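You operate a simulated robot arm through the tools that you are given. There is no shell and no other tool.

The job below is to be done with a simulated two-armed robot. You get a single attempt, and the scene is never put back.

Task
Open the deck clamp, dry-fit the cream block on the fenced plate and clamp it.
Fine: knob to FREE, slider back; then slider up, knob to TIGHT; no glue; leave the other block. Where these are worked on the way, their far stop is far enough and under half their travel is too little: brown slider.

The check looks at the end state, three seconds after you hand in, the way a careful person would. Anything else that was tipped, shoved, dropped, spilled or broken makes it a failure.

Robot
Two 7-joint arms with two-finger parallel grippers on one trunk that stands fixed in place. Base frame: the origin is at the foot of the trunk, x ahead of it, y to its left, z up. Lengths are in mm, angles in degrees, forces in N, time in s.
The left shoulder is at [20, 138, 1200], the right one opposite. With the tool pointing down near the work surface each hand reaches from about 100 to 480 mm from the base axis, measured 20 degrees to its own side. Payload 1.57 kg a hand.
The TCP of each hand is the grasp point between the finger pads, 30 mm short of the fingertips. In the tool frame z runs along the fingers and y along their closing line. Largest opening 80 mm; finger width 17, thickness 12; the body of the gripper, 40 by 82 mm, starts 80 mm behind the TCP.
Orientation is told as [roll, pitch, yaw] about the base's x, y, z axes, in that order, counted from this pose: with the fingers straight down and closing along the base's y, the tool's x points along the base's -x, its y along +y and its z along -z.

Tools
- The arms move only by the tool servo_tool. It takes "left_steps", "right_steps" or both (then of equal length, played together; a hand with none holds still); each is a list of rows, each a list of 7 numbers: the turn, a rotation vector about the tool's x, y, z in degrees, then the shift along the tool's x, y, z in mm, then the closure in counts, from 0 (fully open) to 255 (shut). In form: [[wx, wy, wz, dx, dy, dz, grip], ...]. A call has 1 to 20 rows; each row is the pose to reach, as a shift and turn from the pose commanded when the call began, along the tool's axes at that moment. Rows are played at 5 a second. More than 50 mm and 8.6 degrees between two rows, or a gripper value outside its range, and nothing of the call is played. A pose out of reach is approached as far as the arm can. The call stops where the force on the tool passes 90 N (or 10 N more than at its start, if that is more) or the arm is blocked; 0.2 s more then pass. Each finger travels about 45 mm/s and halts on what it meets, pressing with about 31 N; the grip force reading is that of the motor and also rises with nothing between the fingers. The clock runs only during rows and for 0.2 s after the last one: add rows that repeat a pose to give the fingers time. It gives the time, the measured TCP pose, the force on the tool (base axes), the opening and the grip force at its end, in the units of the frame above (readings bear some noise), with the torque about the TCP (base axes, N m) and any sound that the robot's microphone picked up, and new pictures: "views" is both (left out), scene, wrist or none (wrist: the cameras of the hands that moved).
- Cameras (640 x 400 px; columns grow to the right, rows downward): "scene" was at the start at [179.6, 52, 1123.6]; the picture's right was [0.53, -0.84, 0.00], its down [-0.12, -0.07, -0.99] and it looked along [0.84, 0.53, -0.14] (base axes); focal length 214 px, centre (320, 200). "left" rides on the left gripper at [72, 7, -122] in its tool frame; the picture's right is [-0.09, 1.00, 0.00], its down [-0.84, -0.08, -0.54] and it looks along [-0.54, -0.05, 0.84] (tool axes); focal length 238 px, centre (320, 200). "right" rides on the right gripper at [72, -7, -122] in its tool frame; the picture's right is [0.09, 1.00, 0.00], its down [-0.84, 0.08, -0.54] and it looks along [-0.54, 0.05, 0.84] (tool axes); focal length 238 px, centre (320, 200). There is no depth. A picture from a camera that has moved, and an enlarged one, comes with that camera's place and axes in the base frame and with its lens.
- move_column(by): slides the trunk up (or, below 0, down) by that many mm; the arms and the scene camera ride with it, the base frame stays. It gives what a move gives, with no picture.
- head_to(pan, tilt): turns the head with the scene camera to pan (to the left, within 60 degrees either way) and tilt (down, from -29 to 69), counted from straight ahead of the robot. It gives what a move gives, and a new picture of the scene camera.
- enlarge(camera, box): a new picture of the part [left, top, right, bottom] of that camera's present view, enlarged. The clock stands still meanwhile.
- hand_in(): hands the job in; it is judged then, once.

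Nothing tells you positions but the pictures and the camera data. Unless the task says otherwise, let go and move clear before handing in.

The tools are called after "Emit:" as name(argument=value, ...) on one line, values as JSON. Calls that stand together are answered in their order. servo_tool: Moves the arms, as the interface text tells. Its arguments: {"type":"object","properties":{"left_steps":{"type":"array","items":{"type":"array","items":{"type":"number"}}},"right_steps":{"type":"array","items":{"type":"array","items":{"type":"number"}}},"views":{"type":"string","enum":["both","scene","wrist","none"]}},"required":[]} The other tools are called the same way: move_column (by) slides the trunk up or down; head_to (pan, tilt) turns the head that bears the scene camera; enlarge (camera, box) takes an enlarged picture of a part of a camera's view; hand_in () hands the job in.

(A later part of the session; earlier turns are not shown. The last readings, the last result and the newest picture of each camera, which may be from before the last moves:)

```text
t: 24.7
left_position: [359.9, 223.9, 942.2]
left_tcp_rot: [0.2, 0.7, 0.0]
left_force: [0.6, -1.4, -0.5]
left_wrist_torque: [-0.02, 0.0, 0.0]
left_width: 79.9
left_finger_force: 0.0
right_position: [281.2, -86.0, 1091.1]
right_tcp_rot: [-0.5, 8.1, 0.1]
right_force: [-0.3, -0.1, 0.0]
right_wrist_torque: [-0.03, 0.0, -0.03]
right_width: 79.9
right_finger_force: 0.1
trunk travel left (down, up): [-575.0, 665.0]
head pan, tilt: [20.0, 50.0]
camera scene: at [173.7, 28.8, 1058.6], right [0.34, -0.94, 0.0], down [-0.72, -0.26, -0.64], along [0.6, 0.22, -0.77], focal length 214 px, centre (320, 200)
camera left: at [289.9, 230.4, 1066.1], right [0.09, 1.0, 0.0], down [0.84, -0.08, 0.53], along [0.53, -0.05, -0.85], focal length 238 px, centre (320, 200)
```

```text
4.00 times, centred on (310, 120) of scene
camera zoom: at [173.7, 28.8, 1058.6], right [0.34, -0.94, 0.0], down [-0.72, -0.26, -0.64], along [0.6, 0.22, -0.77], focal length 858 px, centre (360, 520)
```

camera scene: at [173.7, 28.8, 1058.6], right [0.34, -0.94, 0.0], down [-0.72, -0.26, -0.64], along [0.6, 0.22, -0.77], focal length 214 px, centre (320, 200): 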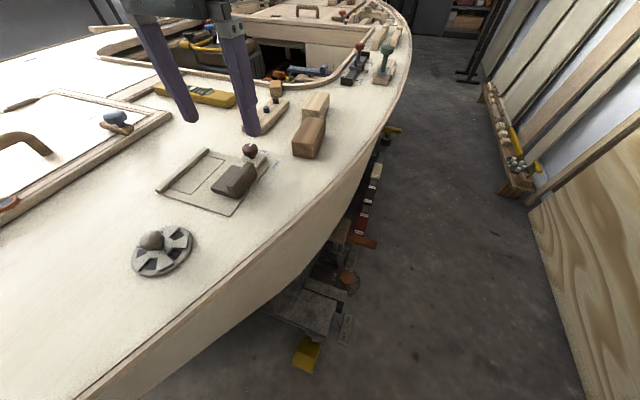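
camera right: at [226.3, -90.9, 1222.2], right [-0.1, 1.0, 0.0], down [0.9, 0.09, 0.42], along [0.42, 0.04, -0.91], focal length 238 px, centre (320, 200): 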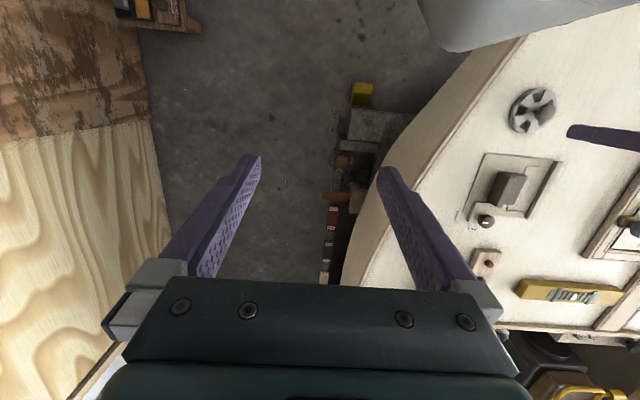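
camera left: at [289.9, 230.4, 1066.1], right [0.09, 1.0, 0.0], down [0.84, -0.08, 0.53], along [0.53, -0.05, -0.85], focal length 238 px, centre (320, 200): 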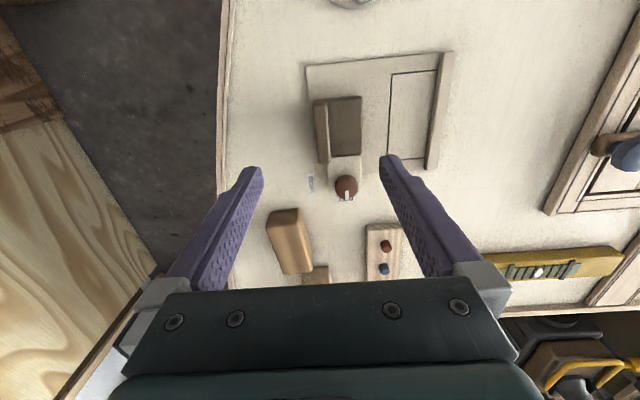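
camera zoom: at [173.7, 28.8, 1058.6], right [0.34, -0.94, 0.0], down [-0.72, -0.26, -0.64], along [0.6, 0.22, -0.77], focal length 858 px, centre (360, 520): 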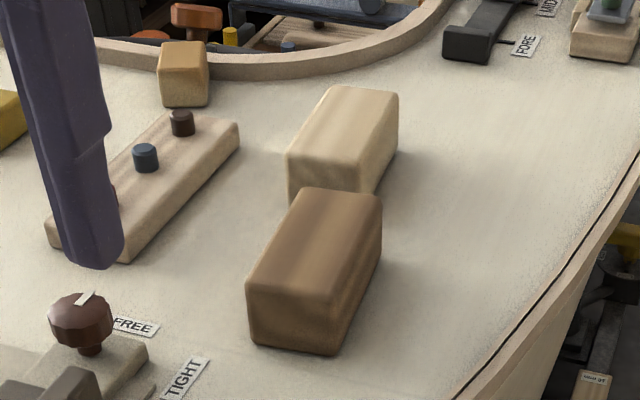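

The slider is now at its rear stop. I'll bring the left hand toward the cream block at height to measure it.

Emit:
servo_tool(left_steps=[[0, 0, 0, -20, -5, -3, 0], [0, 0, 0, -45, -10, -6, 0], [0, 0, 0, -70, -15, -10, 0], [0, 0, 0, -90, -20, -10, 0], [0, 0, 0, -110, -25, -10, 0], [0, 0, 0, -110, -25, -10, 0]], views="both")

Emit:
enlarge(camera="left", box=[230, 160, 410, 285])

```text
t: 26.1
left_position: [467.2, 197.7, 949.8]
left_tcp_rot: [0.2, 0.6, -0.1]
left_force: [-0.2, 0.4, -0.3]
left_wrist_torque: [0.0, 0.03, -0.01]
left_width: 80.0
left_finger_force: 0.1
right_position: [281.5, -85.1, 1091.4]
right_tcp_rot: [-0.4, 8.2, 0.0]
right_force: [-1.0, 0.1, 0.0]
right_wrist_torque: [-0.02, -0.02, -0.01]
right_width: 79.6
right_finger_force: 0.1
trunk travel left (down, up): [-575.0, 665.0]
head pan, tilt: [20.0, 50.0]
camera scene: at [173.7, 28.8, 1058.6], right [0.34, -0.94, 0.0], down [-0.72, -0.26, -0.64], along [0.6, 0.22, -0.77], focal length 214 px, centre (320, 200)
camera left: at [399.7, 205.3, 1074.1], right [0.09, 1.0, 0.0], down [0.84, -0.08, 0.53], along [0.53, -0.05, -0.85], focal length 238 px, centre (320, 200)
```

scene: 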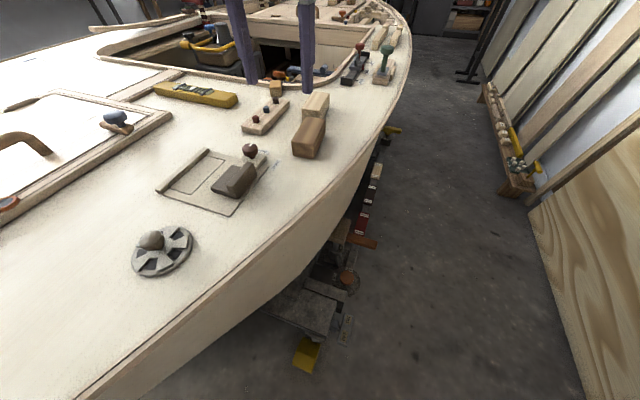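
left: 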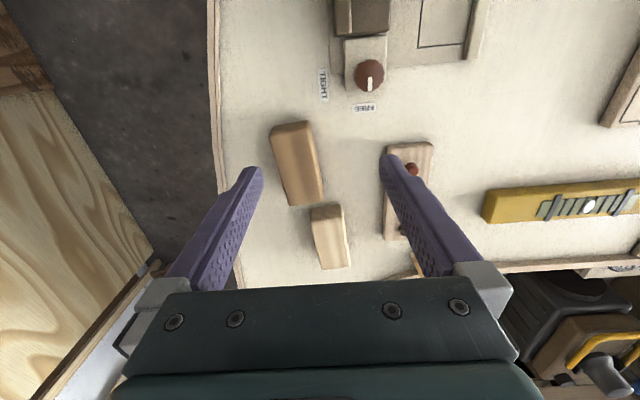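

```text
3.20 times, centred on (320, 222) of left
camera zoom: at [399.7, 205.3, 1074.1], right [0.09, 1.0, 0.0], down [0.84, -0.08, 0.53], along [0.53, -0.05, -0.85], focal length 763 px, centre (320, 128)
```

zoom: 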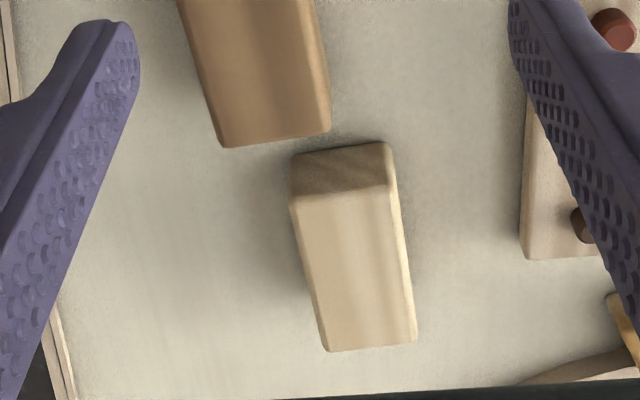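

The cream block measures about 88×43×31 mm, centred near (629, 200), yaw ≈5°, top z≈828. It is beyond vertical reach, so I'll need a forward-tilted grasp and probably a lower trunk; first I'll check where the left elbow is.

Emit:
head_to(pan=60, tilt=25)

```text
t: 27.2
left_position: [467.4, 198.1, 950.9]
left_tcp_rot: [0.1, 0.7, -0.1]
left_force: [0.1, -0.2, 0.0]
left_wrist_torque: [0.0, 0.02, 0.0]
left_width: 80.1
left_finger_force: 0.2
right_position: [281.5, -85.2, 1091.6]
right_tcp_rot: [-0.6, 8.2, 0.0]
right_force: [-0.2, 0.1, 0.0]
right_wrist_torque: [-0.03, -0.02, 0.01]
right_width: 80.2
right_finger_force: 0.1
trunk travel left (down, up): [-575.0, 665.0]
head pan, tilt: [60.0, 25.0]
camera scene: at [147.5, 82.2, 1096.0], right [0.87, -0.5, 0.0], down [-0.21, -0.37, -0.91], along [0.45, 0.78, -0.42], focal length 214 px, centre (320, 200)
```

scene: 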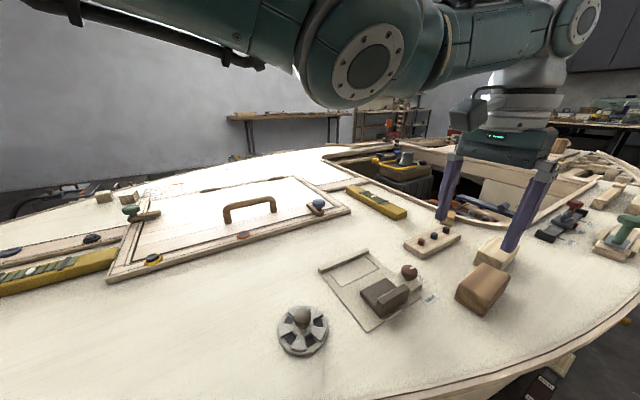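

The elbow has its underside near z≈1090, well clear of the deck. I'll raise and pull the hand back slightly with a 5° yaw, then tilt it 40° forward.

Emit:
servo_tool(left_steps=[[0, 0, -2, 10, 0, -20, 0], [0, 0, -4, 20, 0, -40, 0], [0, 0, -4.8, 35, 0, -60, 0], [0, 0, -4.8, 40, 0, -75, 0], [0, 0, -4.8, 40, 0, -75, 0]], views="none")

Emit:
servo_tool(left_steps=[[0, -5, 0, 0, 0, 0, 0], [0, -10, 0, 0, 0, 0, 0], [0, -15, 0, 0, 0, 0, 0], [0, -20, 0, 0, 0, 0, 0], [0, -25, 0, 0, 0, 0, 0], [0, -30, 0, 0, 0, 0, 0], [0, -35, 0, 0, 0, 0, 0], [0, -40, 0, 0, 0, 0, 0], [0, -40, 0, 0, 0, 0, 0]], views="both")

```text
t: 28.4
left_position: [428.4, 199.5, 1026.5]
left_tcp_rot: [0.2, 0.8, 4.9]
left_force: [0.5, 0.4, 0.5]
left_wrist_torque: [0.02, 0.01, -0.01]
left_width: 80.1
left_finger_force: 0.1
right_position: [281.4, -85.2, 1092.2]
right_tcp_rot: [-0.4, 8.2, 0.0]
right_force: [-0.5, -0.2, 0.3]
right_wrist_torque: [-0.01, 0.0, -0.05]
right_width: 79.8
right_finger_force: 0.1
trunk travel left (down, up): [-575.0, 665.0]
head pan, tilt: [60.0, 25.0]
```

```text
t: 30.4
left_position: [428.4, 196.5, 1027.3]
left_tcp_rot: [0.2, -39.3, 4.6]
left_force: [0.2, 0.4, 0.6]
left_wrist_torque: [0.0, -0.03, -0.03]
left_width: 79.9
left_finger_force: 0.1
right_position: [281.6, -85.9, 1090.7]
right_tcp_rot: [-0.6, 8.3, -0.1]
right_force: [1.0, -0.4, 0.9]
right_wrist_torque: [-0.02, -0.04, -0.01]
right_width: 80.2
right_finger_force: 0.0
trunk travel left (down, up): [-575.0, 665.0]
head pan, tilt: [60.0, 25.0]
camera scene: at [147.4, 82.3, 1096.1], right [0.87, -0.5, 0.0], down [-0.21, -0.37, -0.91], along [0.45, 0.78, -0.42], focal length 214 px, centre (320, 200)
camera left: at [297.5, 193.5, 1075.6], right [-0.01, 1.0, 0.06], down [0.31, -0.05, 0.95], along [0.95, 0.03, -0.31], focal length 238 px, centre (320, 200)
```

scene: 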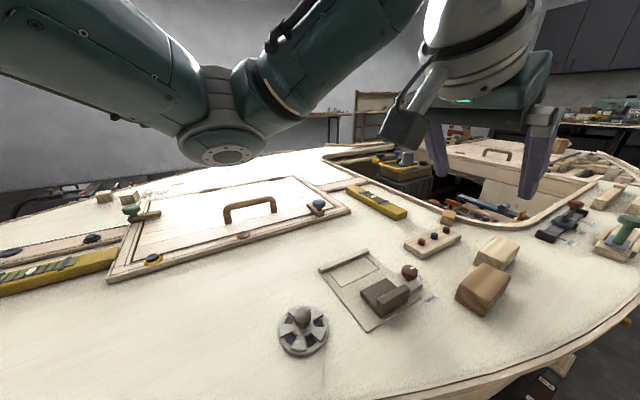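
left: 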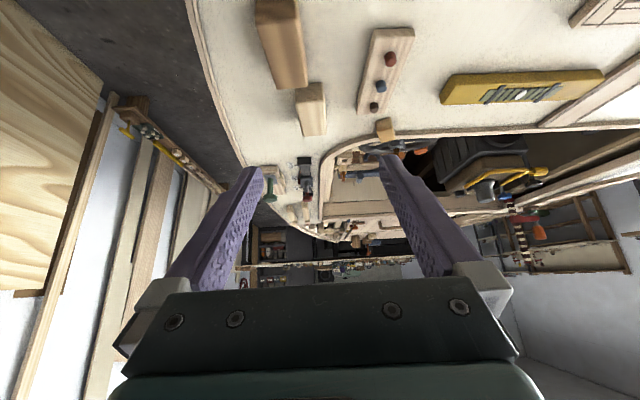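

The hand is tilted 39° forward. I'll extend it forward at this height to x≈600, above the cream block, and then lower with the column.

Emit:
servo_tool(left_steps=[[0, 0, 0, -16.5, -1.6, 13.5, 0], [0, 0, 0, -33, -3.1, 27, 0], [0, 0, 0, -50, -4.7, 40.6, 0], [0, 0, 0, -66, -6.3, 54, 0], [0, 0, 0, -83, -7.9, 67.7, 0], [0, 0, 0, -99, -9.4, 81, 0], [0, 0, 0, -116, -11, 94.8, 0], [0, 0, 0, -132.4, -12.6, 108.3, 0], [0, 0, 0, -132.4, -12.6, 108.3, 0]], views="both")

```text
t: 32.4
left_position: [601.0, 199.4, 1027.2]
left_tcp_rot: [0.4, -39.4, 4.5]
left_force: [0.1, 0.8, -1.0]
left_wrist_torque: [0.02, 0.01, -0.01]
left_width: 79.9
left_finger_force: 0.1
right_position: [281.3, -86.2, 1090.9]
right_tcp_rot: [-0.5, 8.1, -0.1]
right_force: [1.1, 0.1, 0.3]
right_wrist_torque: [-0.02, 0.02, 0.01]
right_width: 80.1
right_finger_force: 0.0
trunk travel left (down, up): [-575.0, 665.0]
head pan, tilt: [60.0, 25.0]
camera scene: at [147.4, 82.3, 1096.1], right [0.87, -0.5, 0.0], down [-0.21, -0.37, -0.91], along [0.45, 0.78, -0.42], focal length 214 px, centre (320, 200)
camera left: at [469.2, 195.0, 1076.1], right [-0.01, 1.0, 0.06], down [0.31, -0.06, 0.95], along [0.95, 0.03, -0.31], focal length 238 px, centre (320, 200)
```

scene: 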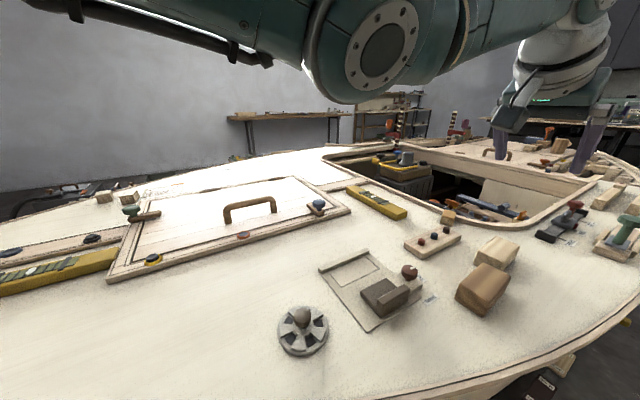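
left: 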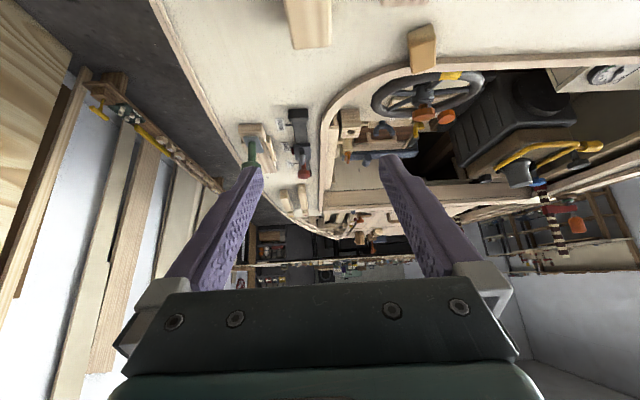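

Reached x≈601. Before lowering the trunk I'll check the right side for anything under the right arm.

Emit:
head_to(pan=-50, tilt=30)

```text
t: 34.2
left_position: [600.3, 198.2, 1026.1]
left_tcp_rot: [0.2, -39.4, 4.6]
left_force: [-0.1, 0.2, 0.2]
left_wrist_torque: [-0.03, -0.04, 0.04]
left_width: 80.3
left_finger_force: 0.1
right_position: [282.1, -85.6, 1092.2]
right_tcp_rot: [-0.6, 8.1, 0.0]
right_force: [-0.6, 1.4, -0.3]
right_wrist_torque: [0.02, -0.01, -0.01]
right_width: 79.8
right_finger_force: 0.0
trunk travel left (down, up): [-575.0, 665.0]
head pan, tilt: [-50.0, 30.0]
camera scene: at [159.5, -66.7, 1088.1], right [-0.77, -0.64, 0.0], down [-0.32, 0.38, -0.87], along [0.56, -0.66, -0.5], focal length 214 px, centre (320, 200)
```

scene: 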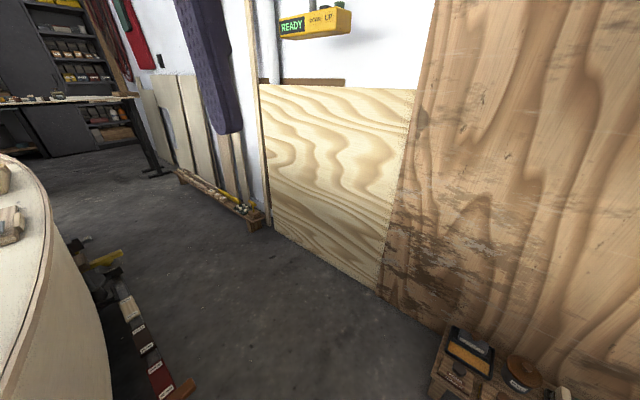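

The right side is open floor with panels leaning far away. I'll lower the trunk in steps.

Emit:
move_column(by=-70)

Emit:
move_column(by=-65)

Emit:
head_to(pan=20, tilt=30)

Emit:
enlarge(camera="left", box=[220, 0, 420, 125])

```text
t: 35.3
left_position: [599.2, 199.4, 957.0]
left_tcp_rot: [0.2, -39.4, 4.6]
left_force: [0.6, -0.1, 0.8]
left_wrist_torque: [0.01, 0.01, -0.01]
left_width: 79.8
left_finger_force: 0.1
right_position: [282.4, -86.2, 1021.0]
right_tcp_rot: [-0.4, 8.2, 0.0]
right_force: [1.5, -0.8, 0.4]
right_wrist_torque: [0.01, 0.02, 0.01]
right_width: 80.2
right_finger_force: 0.1
trunk travel left (down, up): [-505.0, 735.0]
head pan, tilt: [-50.0, 30.0]
```

```text
t: 36.4
left_position: [600.1, 198.3, 891.7]
left_tcp_rot: [0.2, -39.4, 4.6]
left_force: [-0.6, 0.6, -0.4]
left_wrist_torque: [0.01, -0.02, -0.01]
left_width: 80.2
left_finger_force: 0.0
right_position: [281.0, -85.8, 955.5]
right_tcp_rot: [-0.4, 8.3, -0.1]
right_force: [-0.3, -0.5, 1.0]
right_wrist_torque: [0.01, 0.05, -0.02]
right_width: 79.8
right_finger_force: 0.1
trunk travel left (down, up): [-440.0, 800.0]
head pan, tilt: [-50.0, 30.0]
```

```text
t: 37.8
left_position: [601.0, 199.6, 892.5]
left_tcp_rot: [0.2, -39.3, 4.6]
left_force: [-0.1, -0.6, 0.4]
left_wrist_torque: [0.04, 0.03, 0.01]
left_width: 80.1
left_finger_force: 0.0
right_position: [280.8, -85.1, 956.0]
right_tcp_rot: [-0.6, 8.1, -0.1]
right_force: [0.6, 0.7, -0.9]
right_wrist_torque: [0.0, 0.01, 0.01]
right_width: 79.9
right_finger_force: 0.0
trunk travel left (down, up): [-440.0, 800.0]
head pan, tilt: [20.0, 30.0]
camera scene: at [186.4, 33.4, 953.1], right [0.34, -0.94, 0.0], down [-0.47, -0.17, -0.87], along [0.81, 0.3, -0.5], focal length 214 px, centre (320, 200)
```

scene: 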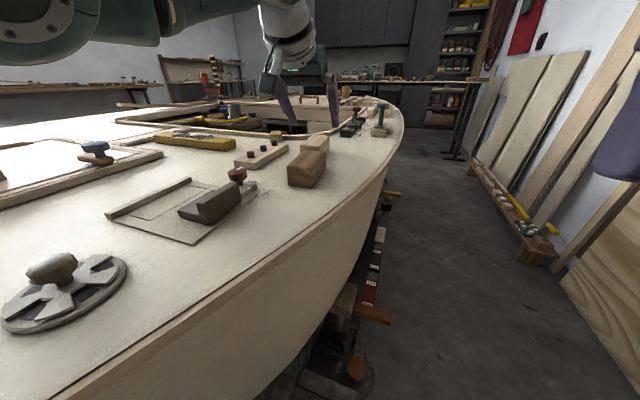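

```text
3.20 times, centred on (320, 62) of left
camera zoom: at [468.9, 195.1, 941.0], right [-0.01, 1.0, 0.06], down [0.31, -0.06, 0.95], along [0.95, 0.03, -0.31], focal length 763 px, centre (320, 640)
```

zoom: 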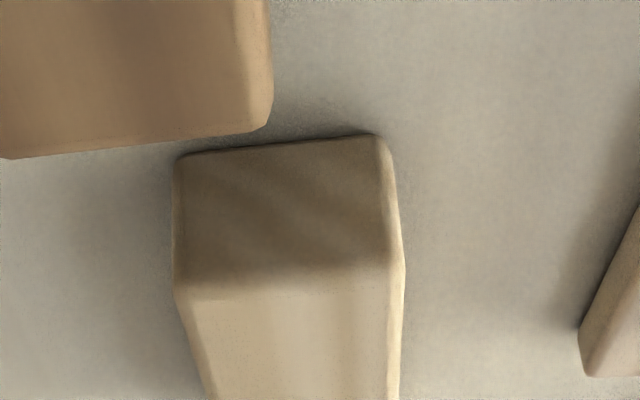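

Block's near end confirmed at x≈585 with midline y≈199 at the grasp; the fingers are centred. I'll descend to z≈839 (fingertips ~13 mm above deck).

Emit:
servo_tool(left_steps=[[0, 0, 0, 7, 0, 8.6, 0], [0, 0, 0, 14, 0, 17, 0], [0, 0, 0, 21, 0, 25.7, 0], [0, 0, 0, 27, 0, 33, 0], [0, 0, 0, 33.2, 0, 40.6, 0], [0, 0, 0, 33.2, 0, 40.6, 0]], views="both")

Emit:
enlarge(camera="scene", box=[260, 70, 388, 150])

Emit:
enlarge(camera="left", box=[200, 0, 440, 180])

```text
t: 39.2
left_position: [600.6, 200.6, 838.2]
left_tcp_rot: [0.1, -39.3, 4.6]
left_force: [0.1, 0.0, 0.7]
left_wrist_torque: [-0.01, -0.03, -0.01]
left_width: 80.0
left_finger_force: 0.1
right_position: [280.6, -85.1, 956.8]
right_tcp_rot: [-0.5, 8.2, 0.0]
right_force: [-0.1, 0.4, 0.5]
right_wrist_torque: [0.0, 0.0, 0.0]
right_width: 80.1
right_finger_force: 0.0
trunk travel left (down, up): [-440.0, 800.0]
head pan, tilt: [20.0, 30.0]
camera scene: at [186.4, 33.5, 953.1], right [0.34, -0.94, 0.0], down [-0.47, -0.17, -0.87], along [0.81, 0.3, -0.5], focal length 214 px, centre (320, 200)
camera left: at [469.2, 195.7, 888.8], right [-0.01, 1.0, 0.06], down [0.31, -0.06, 0.95], along [0.95, 0.03, -0.31], focal length 238 px, centre (320, 200)
```

scene: 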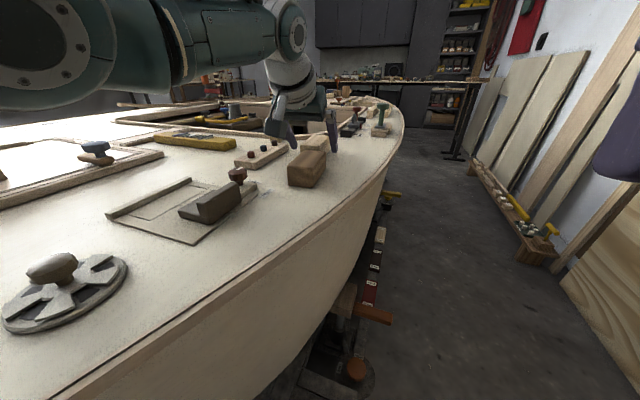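
left: 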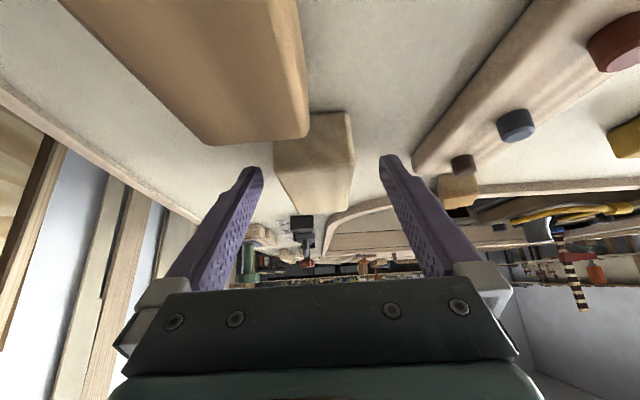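

```text
5.00 times, centred on (324, 110) of scene
camera zoom: at [186.4, 33.5, 953.1], right [0.34, -0.94, 0.0], down [-0.47, -0.17, -0.87], along [0.81, 0.3, -0.5], focal length 1072 px, centre (300, 650)
```

zoom: 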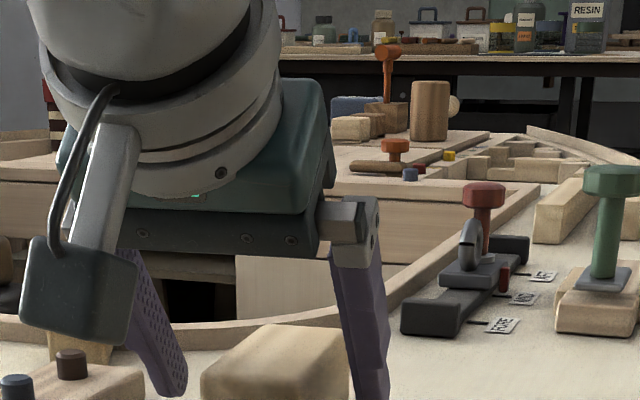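

```text
2.22 times, centred on (320, 90) of left
camera zoom: at [469.2, 195.7, 888.8], right [-0.01, 1.0, 0.06], down [0.31, -0.06, 0.95], along [0.95, 0.03, -0.31], focal length 530 px, centre (320, 444)
```

zoom: 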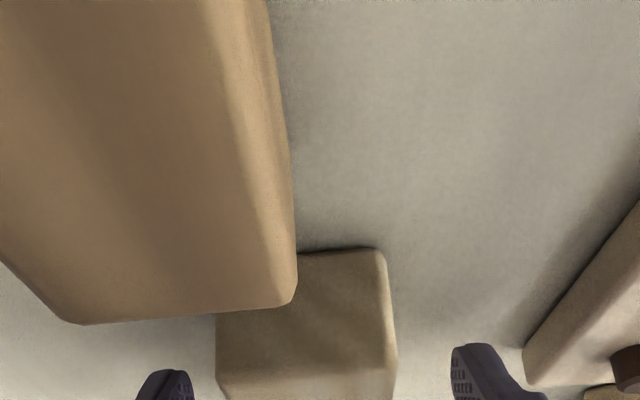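

Fingers straddle the cream block evenly. I'll close.

Emit:
servo_tool(left_steps=[[0, 0, 0, 0, 0, 0, 80], [0, 0, 0, 0, 0, 0, 110], [0, 0, 0, 0, 0, 0, 255], [0, 0, 0, 0, 0, 0, 255], [0, 0, 0, 0, 0, 0, 255], [0, 0, 0, 0, 0, 0, 255]], views="both")

Emit:
enlarge(camera="scene", box=[260, 90, 388, 170])

```text
t: 40.6
left_position: [601.2, 199.0, 839.2]
left_tcp_rot: [0.2, -39.3, 4.6]
left_force: [-0.1, -0.9, 0.1]
left_wrist_torque: [-0.01, -0.04, -0.01]
left_width: 43.1
left_finger_force: 30.5
right_position: [281.4, -85.5, 955.9]
right_tcp_rot: [-0.5, 8.2, 0.0]
right_force: [0.7, -0.4, 0.0]
right_wrist_torque: [-0.02, 0.0, -0.03]
right_width: 80.0
right_finger_force: 0.0
trunk travel left (down, up): [-440.0, 800.0]
head pan, tilt: [20.0, 30.0]
camera scene: at [186.4, 33.3, 953.1], right [0.34, -0.94, 0.0], down [-0.47, -0.17, -0.87], along [0.81, 0.3, -0.5], focal length 214 px, centre (320, 200)
camera left: at [469.3, 195.5, 889.0], right [-0.01, 1.0, 0.06], down [0.31, -0.05, 0.95], along [0.95, 0.03, -0.31], focal length 238 px, centre (320, 200)
```

scene: 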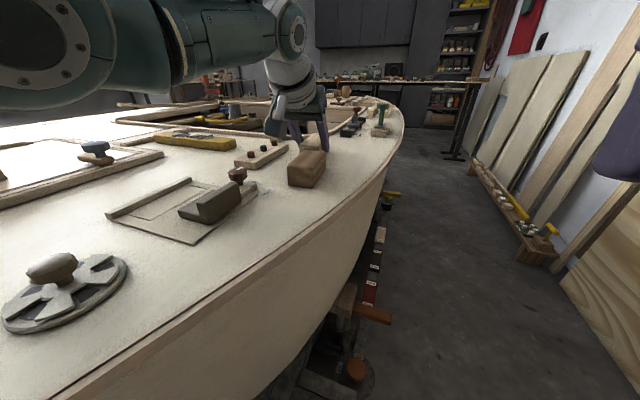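
left: 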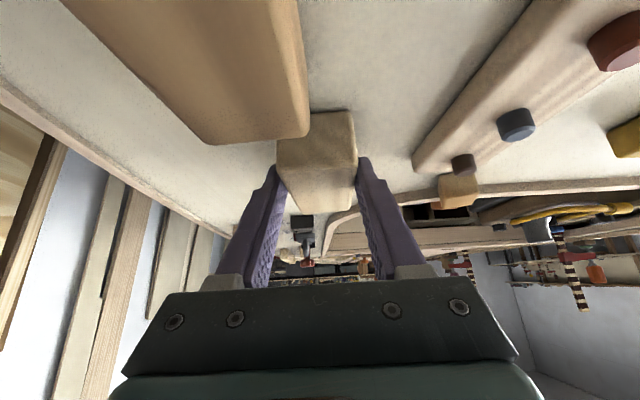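

```text
5.00 times, centred on (324, 130) of scene
camera zoom: at [186.4, 33.3, 953.1], right [0.34, -0.94, 0.0], down [-0.47, -0.17, -0.87], along [0.81, 0.3, -0.5], focal length 1072 px, centre (300, 550)
```

zoom: 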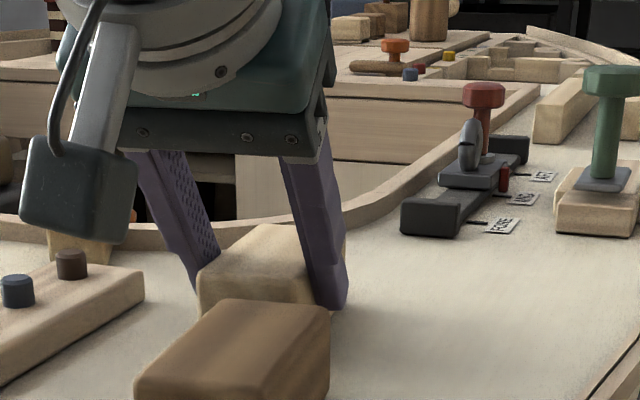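

Gripped at 43.1 mm. I'll lift straight up 50 mm and check that it holds.

Emit:
servo_tool(left_steps=[[0, 0, 0, -5, 0, -6.1, 255], [0, 0, 0, -11, 0, -13.5, 255], [0, 0, 0, -18, 0, -22, 255], [0, 0, 0, -25, 0, -30.6, 255], [0, 0, 0, -31.6, 0, -38.7, 255], [0, 0, 0, -31.6, 0, -38.7, 255]], views="both")

Emit:
enlarge(camera="scene", box=[260, 60, 388, 140])

```text
t: 42.0
left_position: [600.1, 200.4, 888.8]
left_tcp_rot: [0.3, -39.4, 4.6]
left_force: [0.4, -0.6, 0.0]
left_wrist_torque: [0.02, 0.0, 0.03]
left_width: 0.2
left_finger_force: 21.3
right_position: [281.4, -85.3, 956.5]
right_tcp_rot: [-0.5, 8.2, 0.0]
right_force: [-0.5, -0.1, -0.6]
right_wrist_torque: [0.03, 0.0, -0.02]
right_width: 80.0
right_finger_force: 0.1
trunk travel left (down, up): [-440.0, 800.0]
head pan, tilt: [20.0, 30.0]
camera scene: at [186.3, 33.4, 953.1], right [0.34, -0.94, 0.0], down [-0.47, -0.17, -0.87], along [0.81, 0.3, -0.5], focal length 214 px, centre (320, 200)
camera left: at [468.7, 195.2, 938.5], right [-0.01, 1.0, 0.06], down [0.31, -0.06, 0.95], along [0.95, 0.03, -0.31], focal length 238 px, centre (320, 200)
```

scene: 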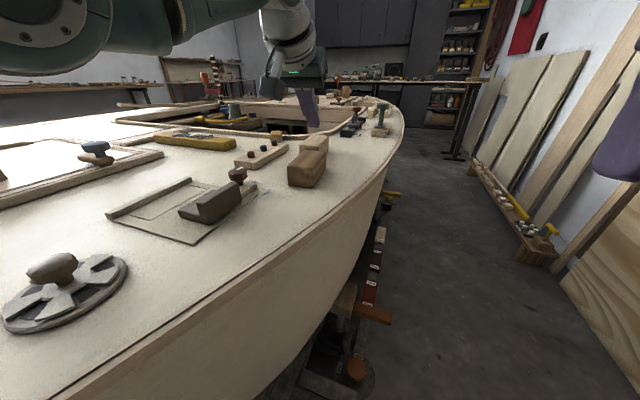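
left: 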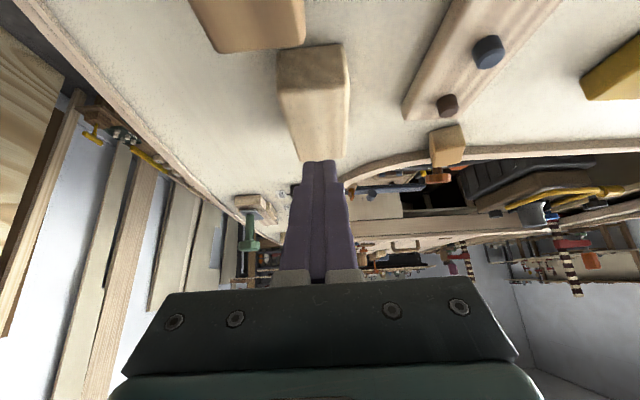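

```text
5.00 times, centred on (324, 100) of scene
camera zoom: at [186.3, 33.4, 953.1], right [0.34, -0.94, 0.0], down [-0.47, -0.17, -0.87], along [0.81, 0.3, -0.5], focal length 1072 px, centre (300, 700)
```

zoom: 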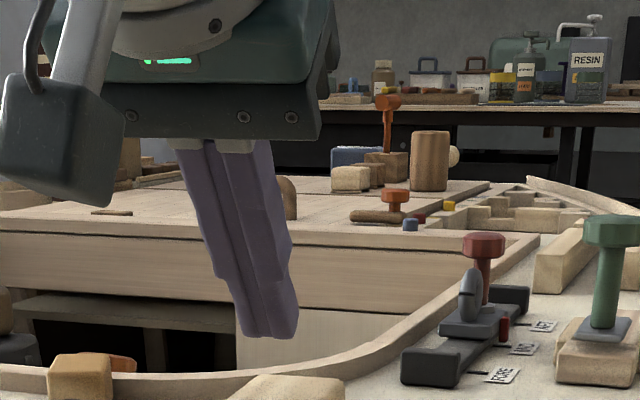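

The block slipped out and is still standing on the deck: the grip was too shallow. I'll open the fingers and re-measure its pose before trying a deeper grasp.

Emit:
servo_tool(left_steps=[[0, 0, 0, 0, 0, 0, 100], [0, 0, 0, 0, 0, 0, 0], [0, 0, 0, 0, 0, 0, 0], [0, 0, 0, 0, 0, 0, 0], [0, 0, 0, 0, 0, 0, 0]], views="none")

Emit:
enlarge(camera="left", box=[200, 0, 440, 180])

Emit:
enlarge(camera="scene", box=[260, 90, 388, 170])

```text
t: 43.2
left_position: [600.9, 200.5, 887.7]
left_tcp_rot: [0.2, -39.2, 4.6]
left_force: [-0.2, 0.0, -0.5]
left_wrist_torque: [0.01, 0.01, 0.0]
left_width: 80.1
left_finger_force: 0.1
right_position: [281.0, -85.7, 956.3]
right_tcp_rot: [-0.6, 8.1, 0.0]
right_force: [-0.7, 0.2, -0.5]
right_wrist_torque: [-0.01, -0.01, -0.01]
right_width: 79.8
right_finger_force: 0.1
trunk travel left (down, up): [-440.0, 800.0]
head pan, tilt: [20.0, 30.0]
```

```text
2.22 times, centred on (320, 90) of left
camera zoom: at [468.7, 195.2, 938.3], right [-0.01, 1.0, 0.06], down [0.31, -0.06, 0.95], along [0.95, 0.03, -0.31], focal length 530 px, centre (320, 444)
```

zoom: 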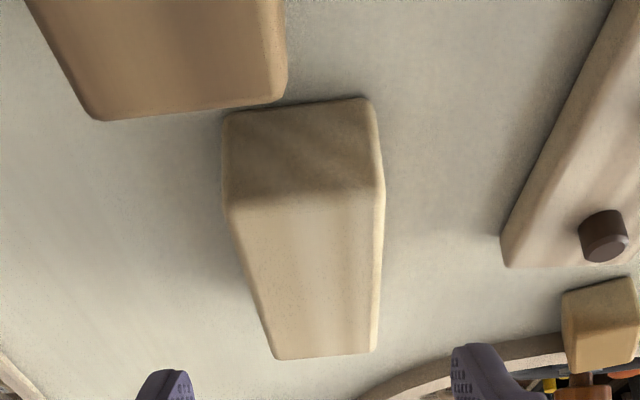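

```text
5.00 times, centred on (324, 130) of scene
camera zoom: at [186.3, 33.4, 953.1], right [0.34, -0.94, 0.0], down [-0.47, -0.17, -0.87], along [0.81, 0.3, -0.5], focal length 1072 px, centre (300, 550)
```

zoom: 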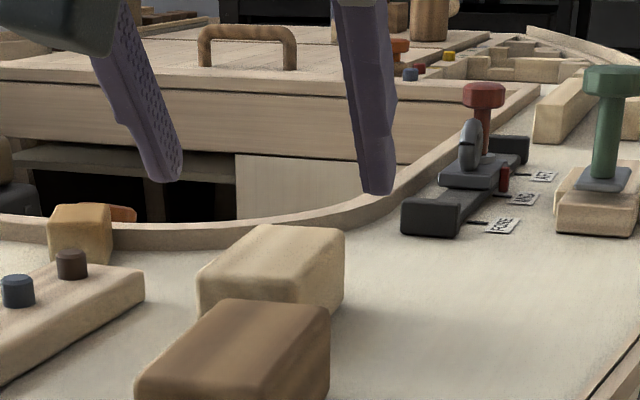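

The block hasn't moved noticeably (midline y≈200 at x=600, yaw ≈5°). I'll shift 16 mm further forward to its middle and go deeper.

Emit:
servo_tool(left_steps=[[0, 0, 0, -6, 0, 5, 0], [0, 0, 0, -12.4, 0.1, 10.2, 0], [0, 0, 0, -12.4, 0.1, 10.2, 0]], views="none")

Emit:
move_column(by=-45)

Emit:
enlarge(camera="left", box=[200, 0, 440, 180])

Emit:
head_to(pan=10, tilt=15)

Emit:
enlarge(camera="scene", box=[220, 110, 348, 190])

```text
t: 44.0
left_position: [615.5, 201.3, 889.7]
left_tcp_rot: [0.3, -39.4, 4.5]
left_force: [-0.3, 0.0, -0.7]
left_wrist_torque: [-0.02, 0.03, -0.01]
left_width: 79.6
left_finger_force: 0.1
right_position: [281.4, -85.9, 956.7]
right_tcp_rot: [-0.6, 8.2, 0.1]
right_force: [-1.0, -0.1, 0.1]
right_wrist_torque: [0.06, -0.02, -0.01]
right_width: 79.7
right_finger_force: 0.1
trunk travel left (down, up): [-440.0, 800.0]
head pan, tilt: [20.0, 30.0]
```

```text
t: 44.8
left_position: [614.8, 201.3, 843.7]
left_tcp_rot: [0.3, -39.4, 4.7]
left_force: [0.2, -1.1, 0.0]
left_wrist_torque: [-0.01, 0.0, -0.01]
left_width: 80.0
left_finger_force: 0.1
right_position: [281.9, -86.4, 911.2]
right_tcp_rot: [-0.5, 8.1, 0.0]
right_force: [0.4, 0.2, -0.2]
right_wrist_torque: [0.0, -0.01, 0.01]
right_width: 80.1
right_finger_force: 0.0
trunk travel left (down, up): [-395.0, 845.0]
head pan, tilt: [20.0, 30.0]
```

```text
2.22 times, centred on (320, 90) of left
camera zoom: at [484.0, 196.8, 893.5], right [-0.01, 1.0, 0.06], down [0.31, -0.06, 0.95], along [0.95, 0.03, -0.31], focal length 530 px, centre (320, 444)
```

zoom: 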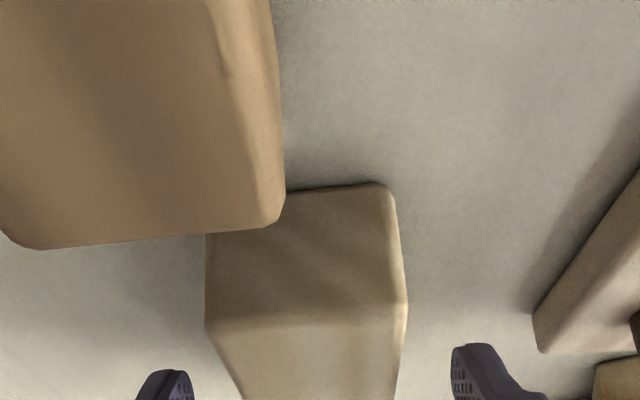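

```text
t: 45.6
left_position: [614.2, 201.9, 843.6]
left_tcp_rot: [0.3, -39.5, 4.6]
left_force: [-0.6, 1.2, -0.2]
left_wrist_torque: [0.01, -0.02, 0.0]
left_width: 79.9
left_finger_force: 0.0
right_position: [281.7, -86.4, 911.8]
right_tcp_rot: [-0.5, 8.2, 0.0]
right_force: [-0.4, 0.0, -0.4]
right_wrist_torque: [0.05, -0.02, 0.01]
right_width: 79.9
right_finger_force: 0.1
trunk travel left (down, up): [-395.0, 845.0]
head pan, tilt: [10.0, 15.0]
camera scene: at [193.3, 18.8, 932.2], right [0.17, -0.98, 0.0], down [-0.26, -0.05, -0.97], along [0.95, 0.17, -0.26], focal length 214 px, centre (320, 200)
```

scene: 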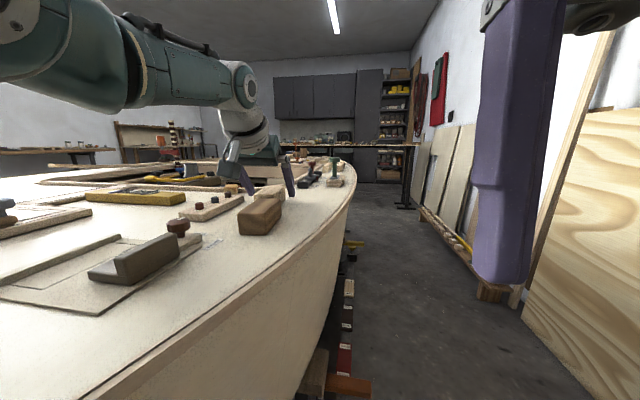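

```text
5.00 times, centred on (284, 150) of scene
camera zoom: at [193.3, 18.8, 932.2], right [0.17, -0.98, 0.0], down [-0.26, -0.05, -0.97], along [0.95, 0.17, -0.26], focal length 1072 px, centre (500, 450)
```

zoom: 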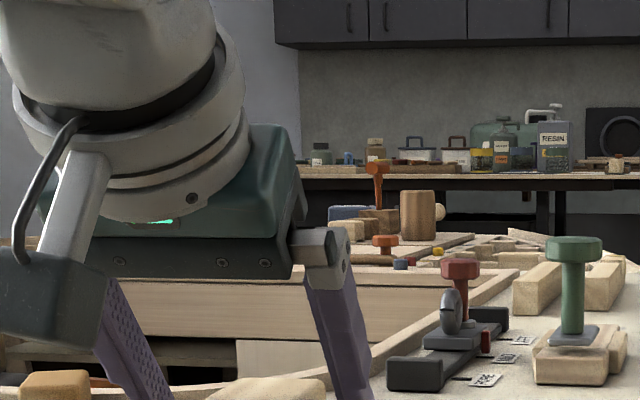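

Fingers are centred about the block. I'll descend another 12 mm and close.

Emit:
servo_tool(left_steps=[[0, 0, 0, 3.8, 0, 4.6, 0], [0, 0, 0, 7.6, 0, 9.3, 0], [0, 0, 0, 7.6, 0, 9.3, 0], [0, 0, 0, 7.6, 0, 9.3, 90], [0, 0, 0, 7.6, 0, 9.3, 115], [0, 0, 0, 7.6, 0, 9.3, 255], [0, 0, 0, 7.6, 0, 9.3, 255], [0, 0, 0, 7.6, 0, 9.3, 255], [0, 0, 0, 7.6, 0, 9.3, 255]], views="wrist")

Emit:
enlarge(camera="scene", box=[220, 140, 348, 220])

```text
t: 47.6
left_position: [614.2, 201.5, 830.4]
left_tcp_rot: [0.3, -39.4, 4.6]
left_force: [-0.9, -0.3, 0.5]
left_wrist_torque: [-0.04, -0.02, -0.04]
left_width: 43.4
left_finger_force: 30.8
right_position: [282.6, -85.2, 911.2]
right_tcp_rot: [-0.5, 8.2, 0.0]
right_force: [0.4, 0.5, -0.5]
right_wrist_torque: [-0.03, -0.01, 0.01]
right_width: 80.2
right_finger_force: 0.0
trunk travel left (down, up): [-395.0, 845.0]
head pan, tilt: [10.0, 15.0]
camera left: at [483.6, 196.9, 881.1], right [-0.01, 1.0, 0.06], down [0.31, -0.06, 0.95], along [0.95, 0.03, -0.31], focal length 238 px, centre (320, 200)
```

left: 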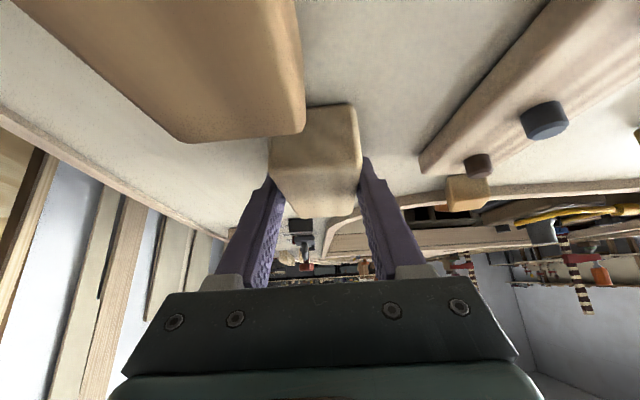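

```text
5.00 times, centred on (284, 180) of scene
camera zoom: at [193.3, 18.7, 932.3], right [0.17, -0.98, 0.0], down [-0.25, -0.04, -0.97], along [0.95, 0.17, -0.26], focal length 1072 px, centre (500, 300)
```

zoom: 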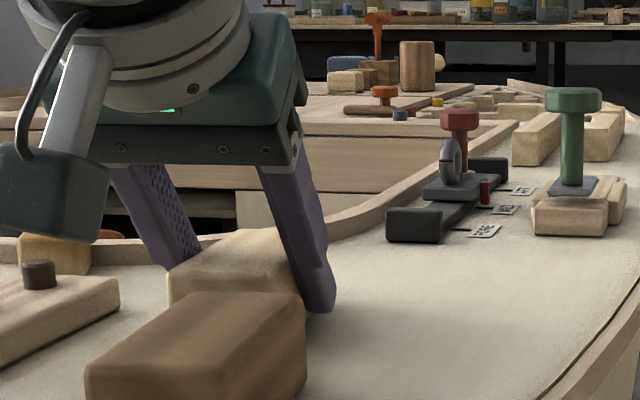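

Gripped deeper, 43.4 mm. I'll lift slowly by 10 mm and check.

Emit:
servo_tool(left_steps=[[0, 0, 0, -1, 0, -1.2, 255], [0, 0, 0, -2, 0, -2.5, 255], [0, 0, 0, -3.2, 0, -3.9, 255], [0, 0, 0, -4.8, 0, -5.8, 255], [0, 0, 0, -6.3, 0, -7.7, 255], [0, 0, 0, -6.3, 0, -7.7, 255]], views="wrist")

Emit:
enlarge(camera="scene", box=[220, 140, 348, 220])

```text
t: 49.0
left_position: [615.2, 200.4, 841.5]
left_tcp_rot: [0.3, -39.3, 4.5]
left_force: [0.1, 0.2, -0.5]
left_wrist_torque: [0.0, 0.01, 0.04]
left_width: 43.5
left_finger_force: 30.9
right_position: [281.7, -86.2, 911.6]
right_tcp_rot: [-0.5, 8.2, 0.0]
right_force: [-0.3, -1.6, 0.1]
right_wrist_torque: [0.0, 0.0, 0.02]
right_width: 79.8
right_finger_force: 0.1
trunk travel left (down, up): [-395.0, 845.0]
head pan, tilt: [10.0, 15.0]
camera left: at [483.9, 196.8, 891.6], right [-0.01, 1.0, 0.06], down [0.31, -0.06, 0.95], along [0.95, 0.03, -0.31], focal length 238 px, centre (320, 200)
```

left: 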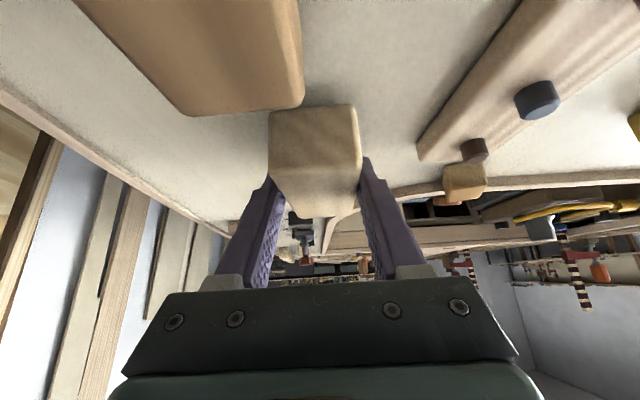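

```text
5.00 times, centred on (284, 180) of scene
camera zoom: at [193.2, 18.7, 932.3], right [0.17, -0.98, 0.0], down [-0.26, -0.04, -0.97], along [0.95, 0.17, -0.26], focal length 1072 px, centre (500, 300)
```

zoom: 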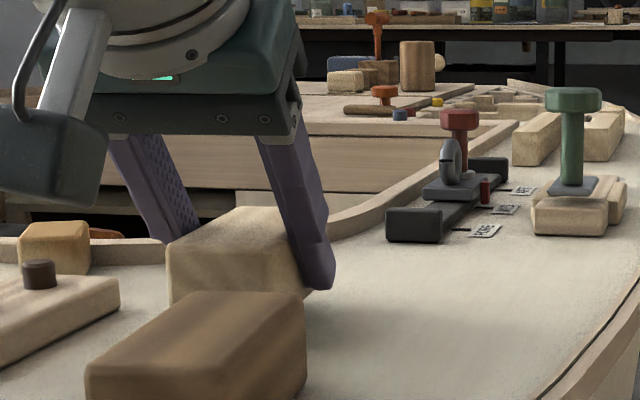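

The block rises with the hand. I'll lift further with the column and watch the grip.

Emit:
move_column(by=40)

Emit:
enlarge(camera="left", box=[200, 60, 440, 220])

Emit:
enlarge(camera="scene", box=[220, 120, 348, 200])

```text
t: 49.8
left_position: [615.3, 200.5, 883.0]
left_tcp_rot: [0.3, -39.5, 4.6]
left_force: [0.0, -0.3, -1.5]
left_wrist_torque: [-0.01, -0.03, 0.01]
left_width: 43.3
left_finger_force: 31.0
right_position: [281.8, -85.6, 950.2]
right_tcp_rot: [-0.5, 8.2, 0.0]
right_force: [0.1, 0.0, -0.4]
right_wrist_torque: [0.01, -0.02, -0.02]
right_width: 79.9
right_finger_force: 0.0
trunk travel left (down, up): [-435.0, 805.0]
head pan, tilt: [10.0, 15.0]
```

```text
2.50 times, centred on (320, 140) of left
camera zoom: at [483.8, 196.7, 931.5], right [-0.01, 1.0, 0.06], down [0.31, -0.06, 0.95], along [0.95, 0.03, -0.31], focal length 596 px, centre (320, 350)
```

zoom: 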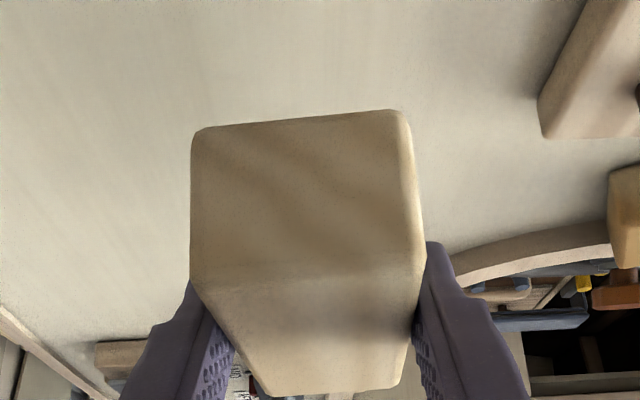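

```text
5.00 times, centred on (284, 160) of scene
camera zoom: at [193.1, 18.7, 972.3], right [0.17, -0.98, 0.0], down [-0.26, -0.04, -0.97], along [0.95, 0.17, -0.26], focal length 1072 px, centre (500, 400)
```

zoom: 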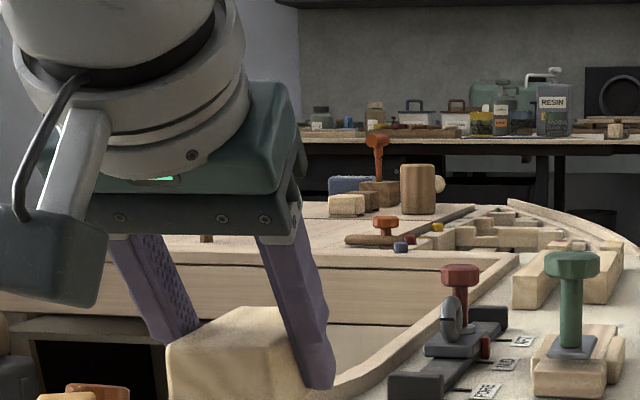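

The block is held firmly without tilting. I'll raise the column the rest of the way.

Emit:
move_column(by=70)

Emit:
move_column(by=70)

Emit:
head_to(pan=30, tilt=45)

```text
t: 50.9
left_position: [615.6, 201.0, 951.9]
left_tcp_rot: [0.3, -39.5, 4.6]
left_force: [0.3, 0.1, -0.3]
left_wrist_torque: [-0.01, 0.02, 0.0]
left_width: 43.5
left_finger_force: 30.6
right_position: [281.6, -87.1, 1020.5]
right_tcp_rot: [-0.4, 8.2, 0.1]
right_force: [-0.8, -0.2, 0.0]
right_wrist_torque: [0.05, 0.02, 0.03]
right_width: 80.0
right_finger_force: 0.1
trunk travel left (down, up): [-505.0, 735.0]
head pan, tilt: [10.0, 15.0]
```

```text
t: 52.0
left_position: [614.8, 201.2, 1021.7]
left_tcp_rot: [0.3, -39.3, 4.6]
left_force: [0.7, 0.3, -0.1]
left_wrist_torque: [-0.02, -0.05, 0.04]
left_width: 43.4
left_finger_force: 30.7
right_position: [281.3, -86.3, 1090.9]
right_tcp_rot: [-0.5, 8.2, 0.1]
right_force: [0.1, -0.1, 0.0]
right_wrist_torque: [0.02, 0.01, -0.02]
right_width: 80.2
right_finger_force: 0.0
trunk travel left (down, up): [-575.0, 665.0]
head pan, tilt: [10.0, 15.0]
```

```text
t: 53.0
left_position: [614.9, 201.5, 1022.0]
left_tcp_rot: [0.2, -39.4, 4.6]
left_force: [-0.1, 0.3, -1.6]
left_wrist_torque: [-0.01, 0.04, 0.01]
left_width: 43.5
left_finger_force: 31.1
right_position: [282.5, -84.2, 1091.2]
right_tcp_rot: [-0.5, 8.2, -0.1]
right_force: [-0.3, 0.4, 0.5]
right_wrist_torque: [0.01, 0.02, 0.0]
right_width: 80.1
right_finger_force: 0.0
trunk travel left (down, up): [-575.0, 665.0]
head pan, tilt: [30.0, 45.0]
camera scene: at [171.8, 43.1, 1065.5], right [0.5, -0.87, 0.0], down [-0.61, -0.35, -0.71], along [0.61, 0.35, -0.71], focal length 214 px, centre (320, 200)
```

scene: 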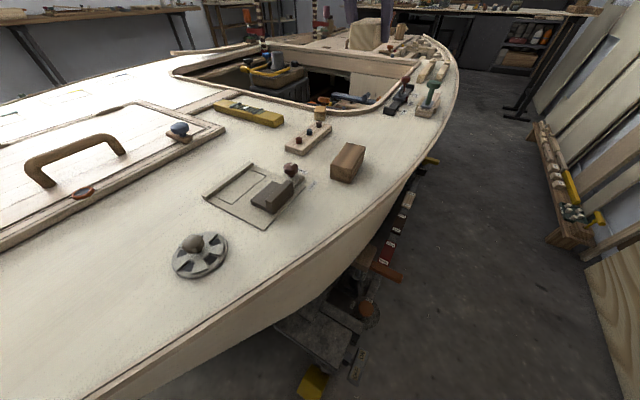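

The block is held high. I'll bring it back over the plate, straightening the yaw to 0, to TCP about (346, 306, 950).

Emit:
servo_tool(left_steps=[[0.24, 0, 0.3, 20.5, 10.5, -9, 255], [0.48, 0, 0.6, 41, 21, -18, 255], [0.73, 0, 0.9, 61.5, 31.5, -27, 255], [0.97, 0, 1.2, 82, 42, -36, 255], [1.2, 0, 1.5, 102.5, 52.6, -45, 255], [1.45, 0, 1.8, 123, 63, -54, 255], [1.7, 0, 2.1, 143.5, 73.6, -63, 255], [1.93, 0, 2.4, 164, 84, -72, 255], [2.2, 0, 2.7, 184.5, 94.6, -81, 255], [2.4, 0, 3.0, 205, 105, -90, 255], [2.65, 0, 3.3, 225.5, 115.7, -99, 255], [2.9, 0, 3.56, 246, 126.2, -108.3, 255], [2.9, 0, 3.56, 246, 126.2, -108.3, 255]], views="both")

```text
t: 55.8
left_position: [345.3, 305.8, 949.1]
left_tcp_rot: [0.2, -39.3, 0.0]
left_force: [-0.5, -0.3, -0.1]
left_wrist_torque: [-0.01, 0.01, -0.03]
left_width: 43.6
left_finger_force: 31.1
right_position: [282.2, -86.1, 1090.5]
right_tcp_rot: [-0.6, 8.2, 0.0]
right_force: [-0.8, 0.6, -0.6]
right_wrist_torque: [-0.02, 0.02, 0.02]
right_width: 79.8
right_finger_force: 0.0
trunk travel left (down, up): [-575.0, 665.0]
head pan, tilt: [30.0, 45.0]
camera scene: at [171.7, 43.1, 1065.5], right [0.5, -0.87, 0.0], down [-0.61, -0.35, -0.71], along [0.61, 0.35, -0.71], focal length 214 px, centre (320, 200)
camera left: at [214.2, 311.9, 998.9], right [0.07, 1.0, 0.06], down [0.3, -0.08, 0.95], along [0.95, -0.05, -0.31], focal length 238 px, centre (320, 200)
```

scene: 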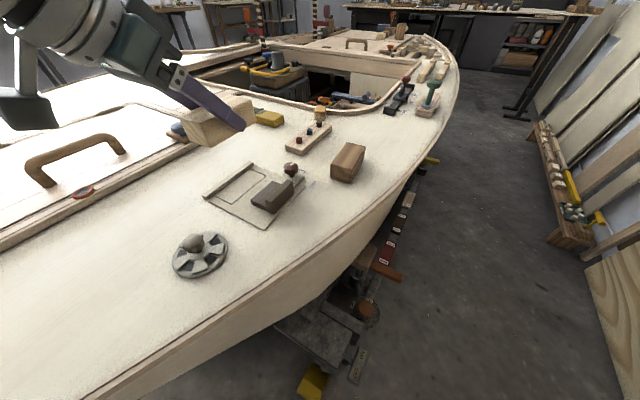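
left: 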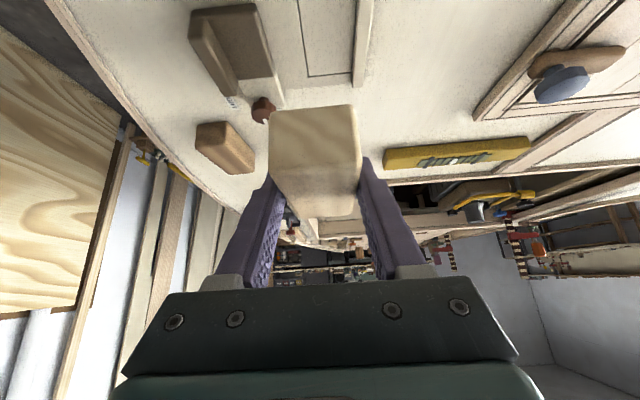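

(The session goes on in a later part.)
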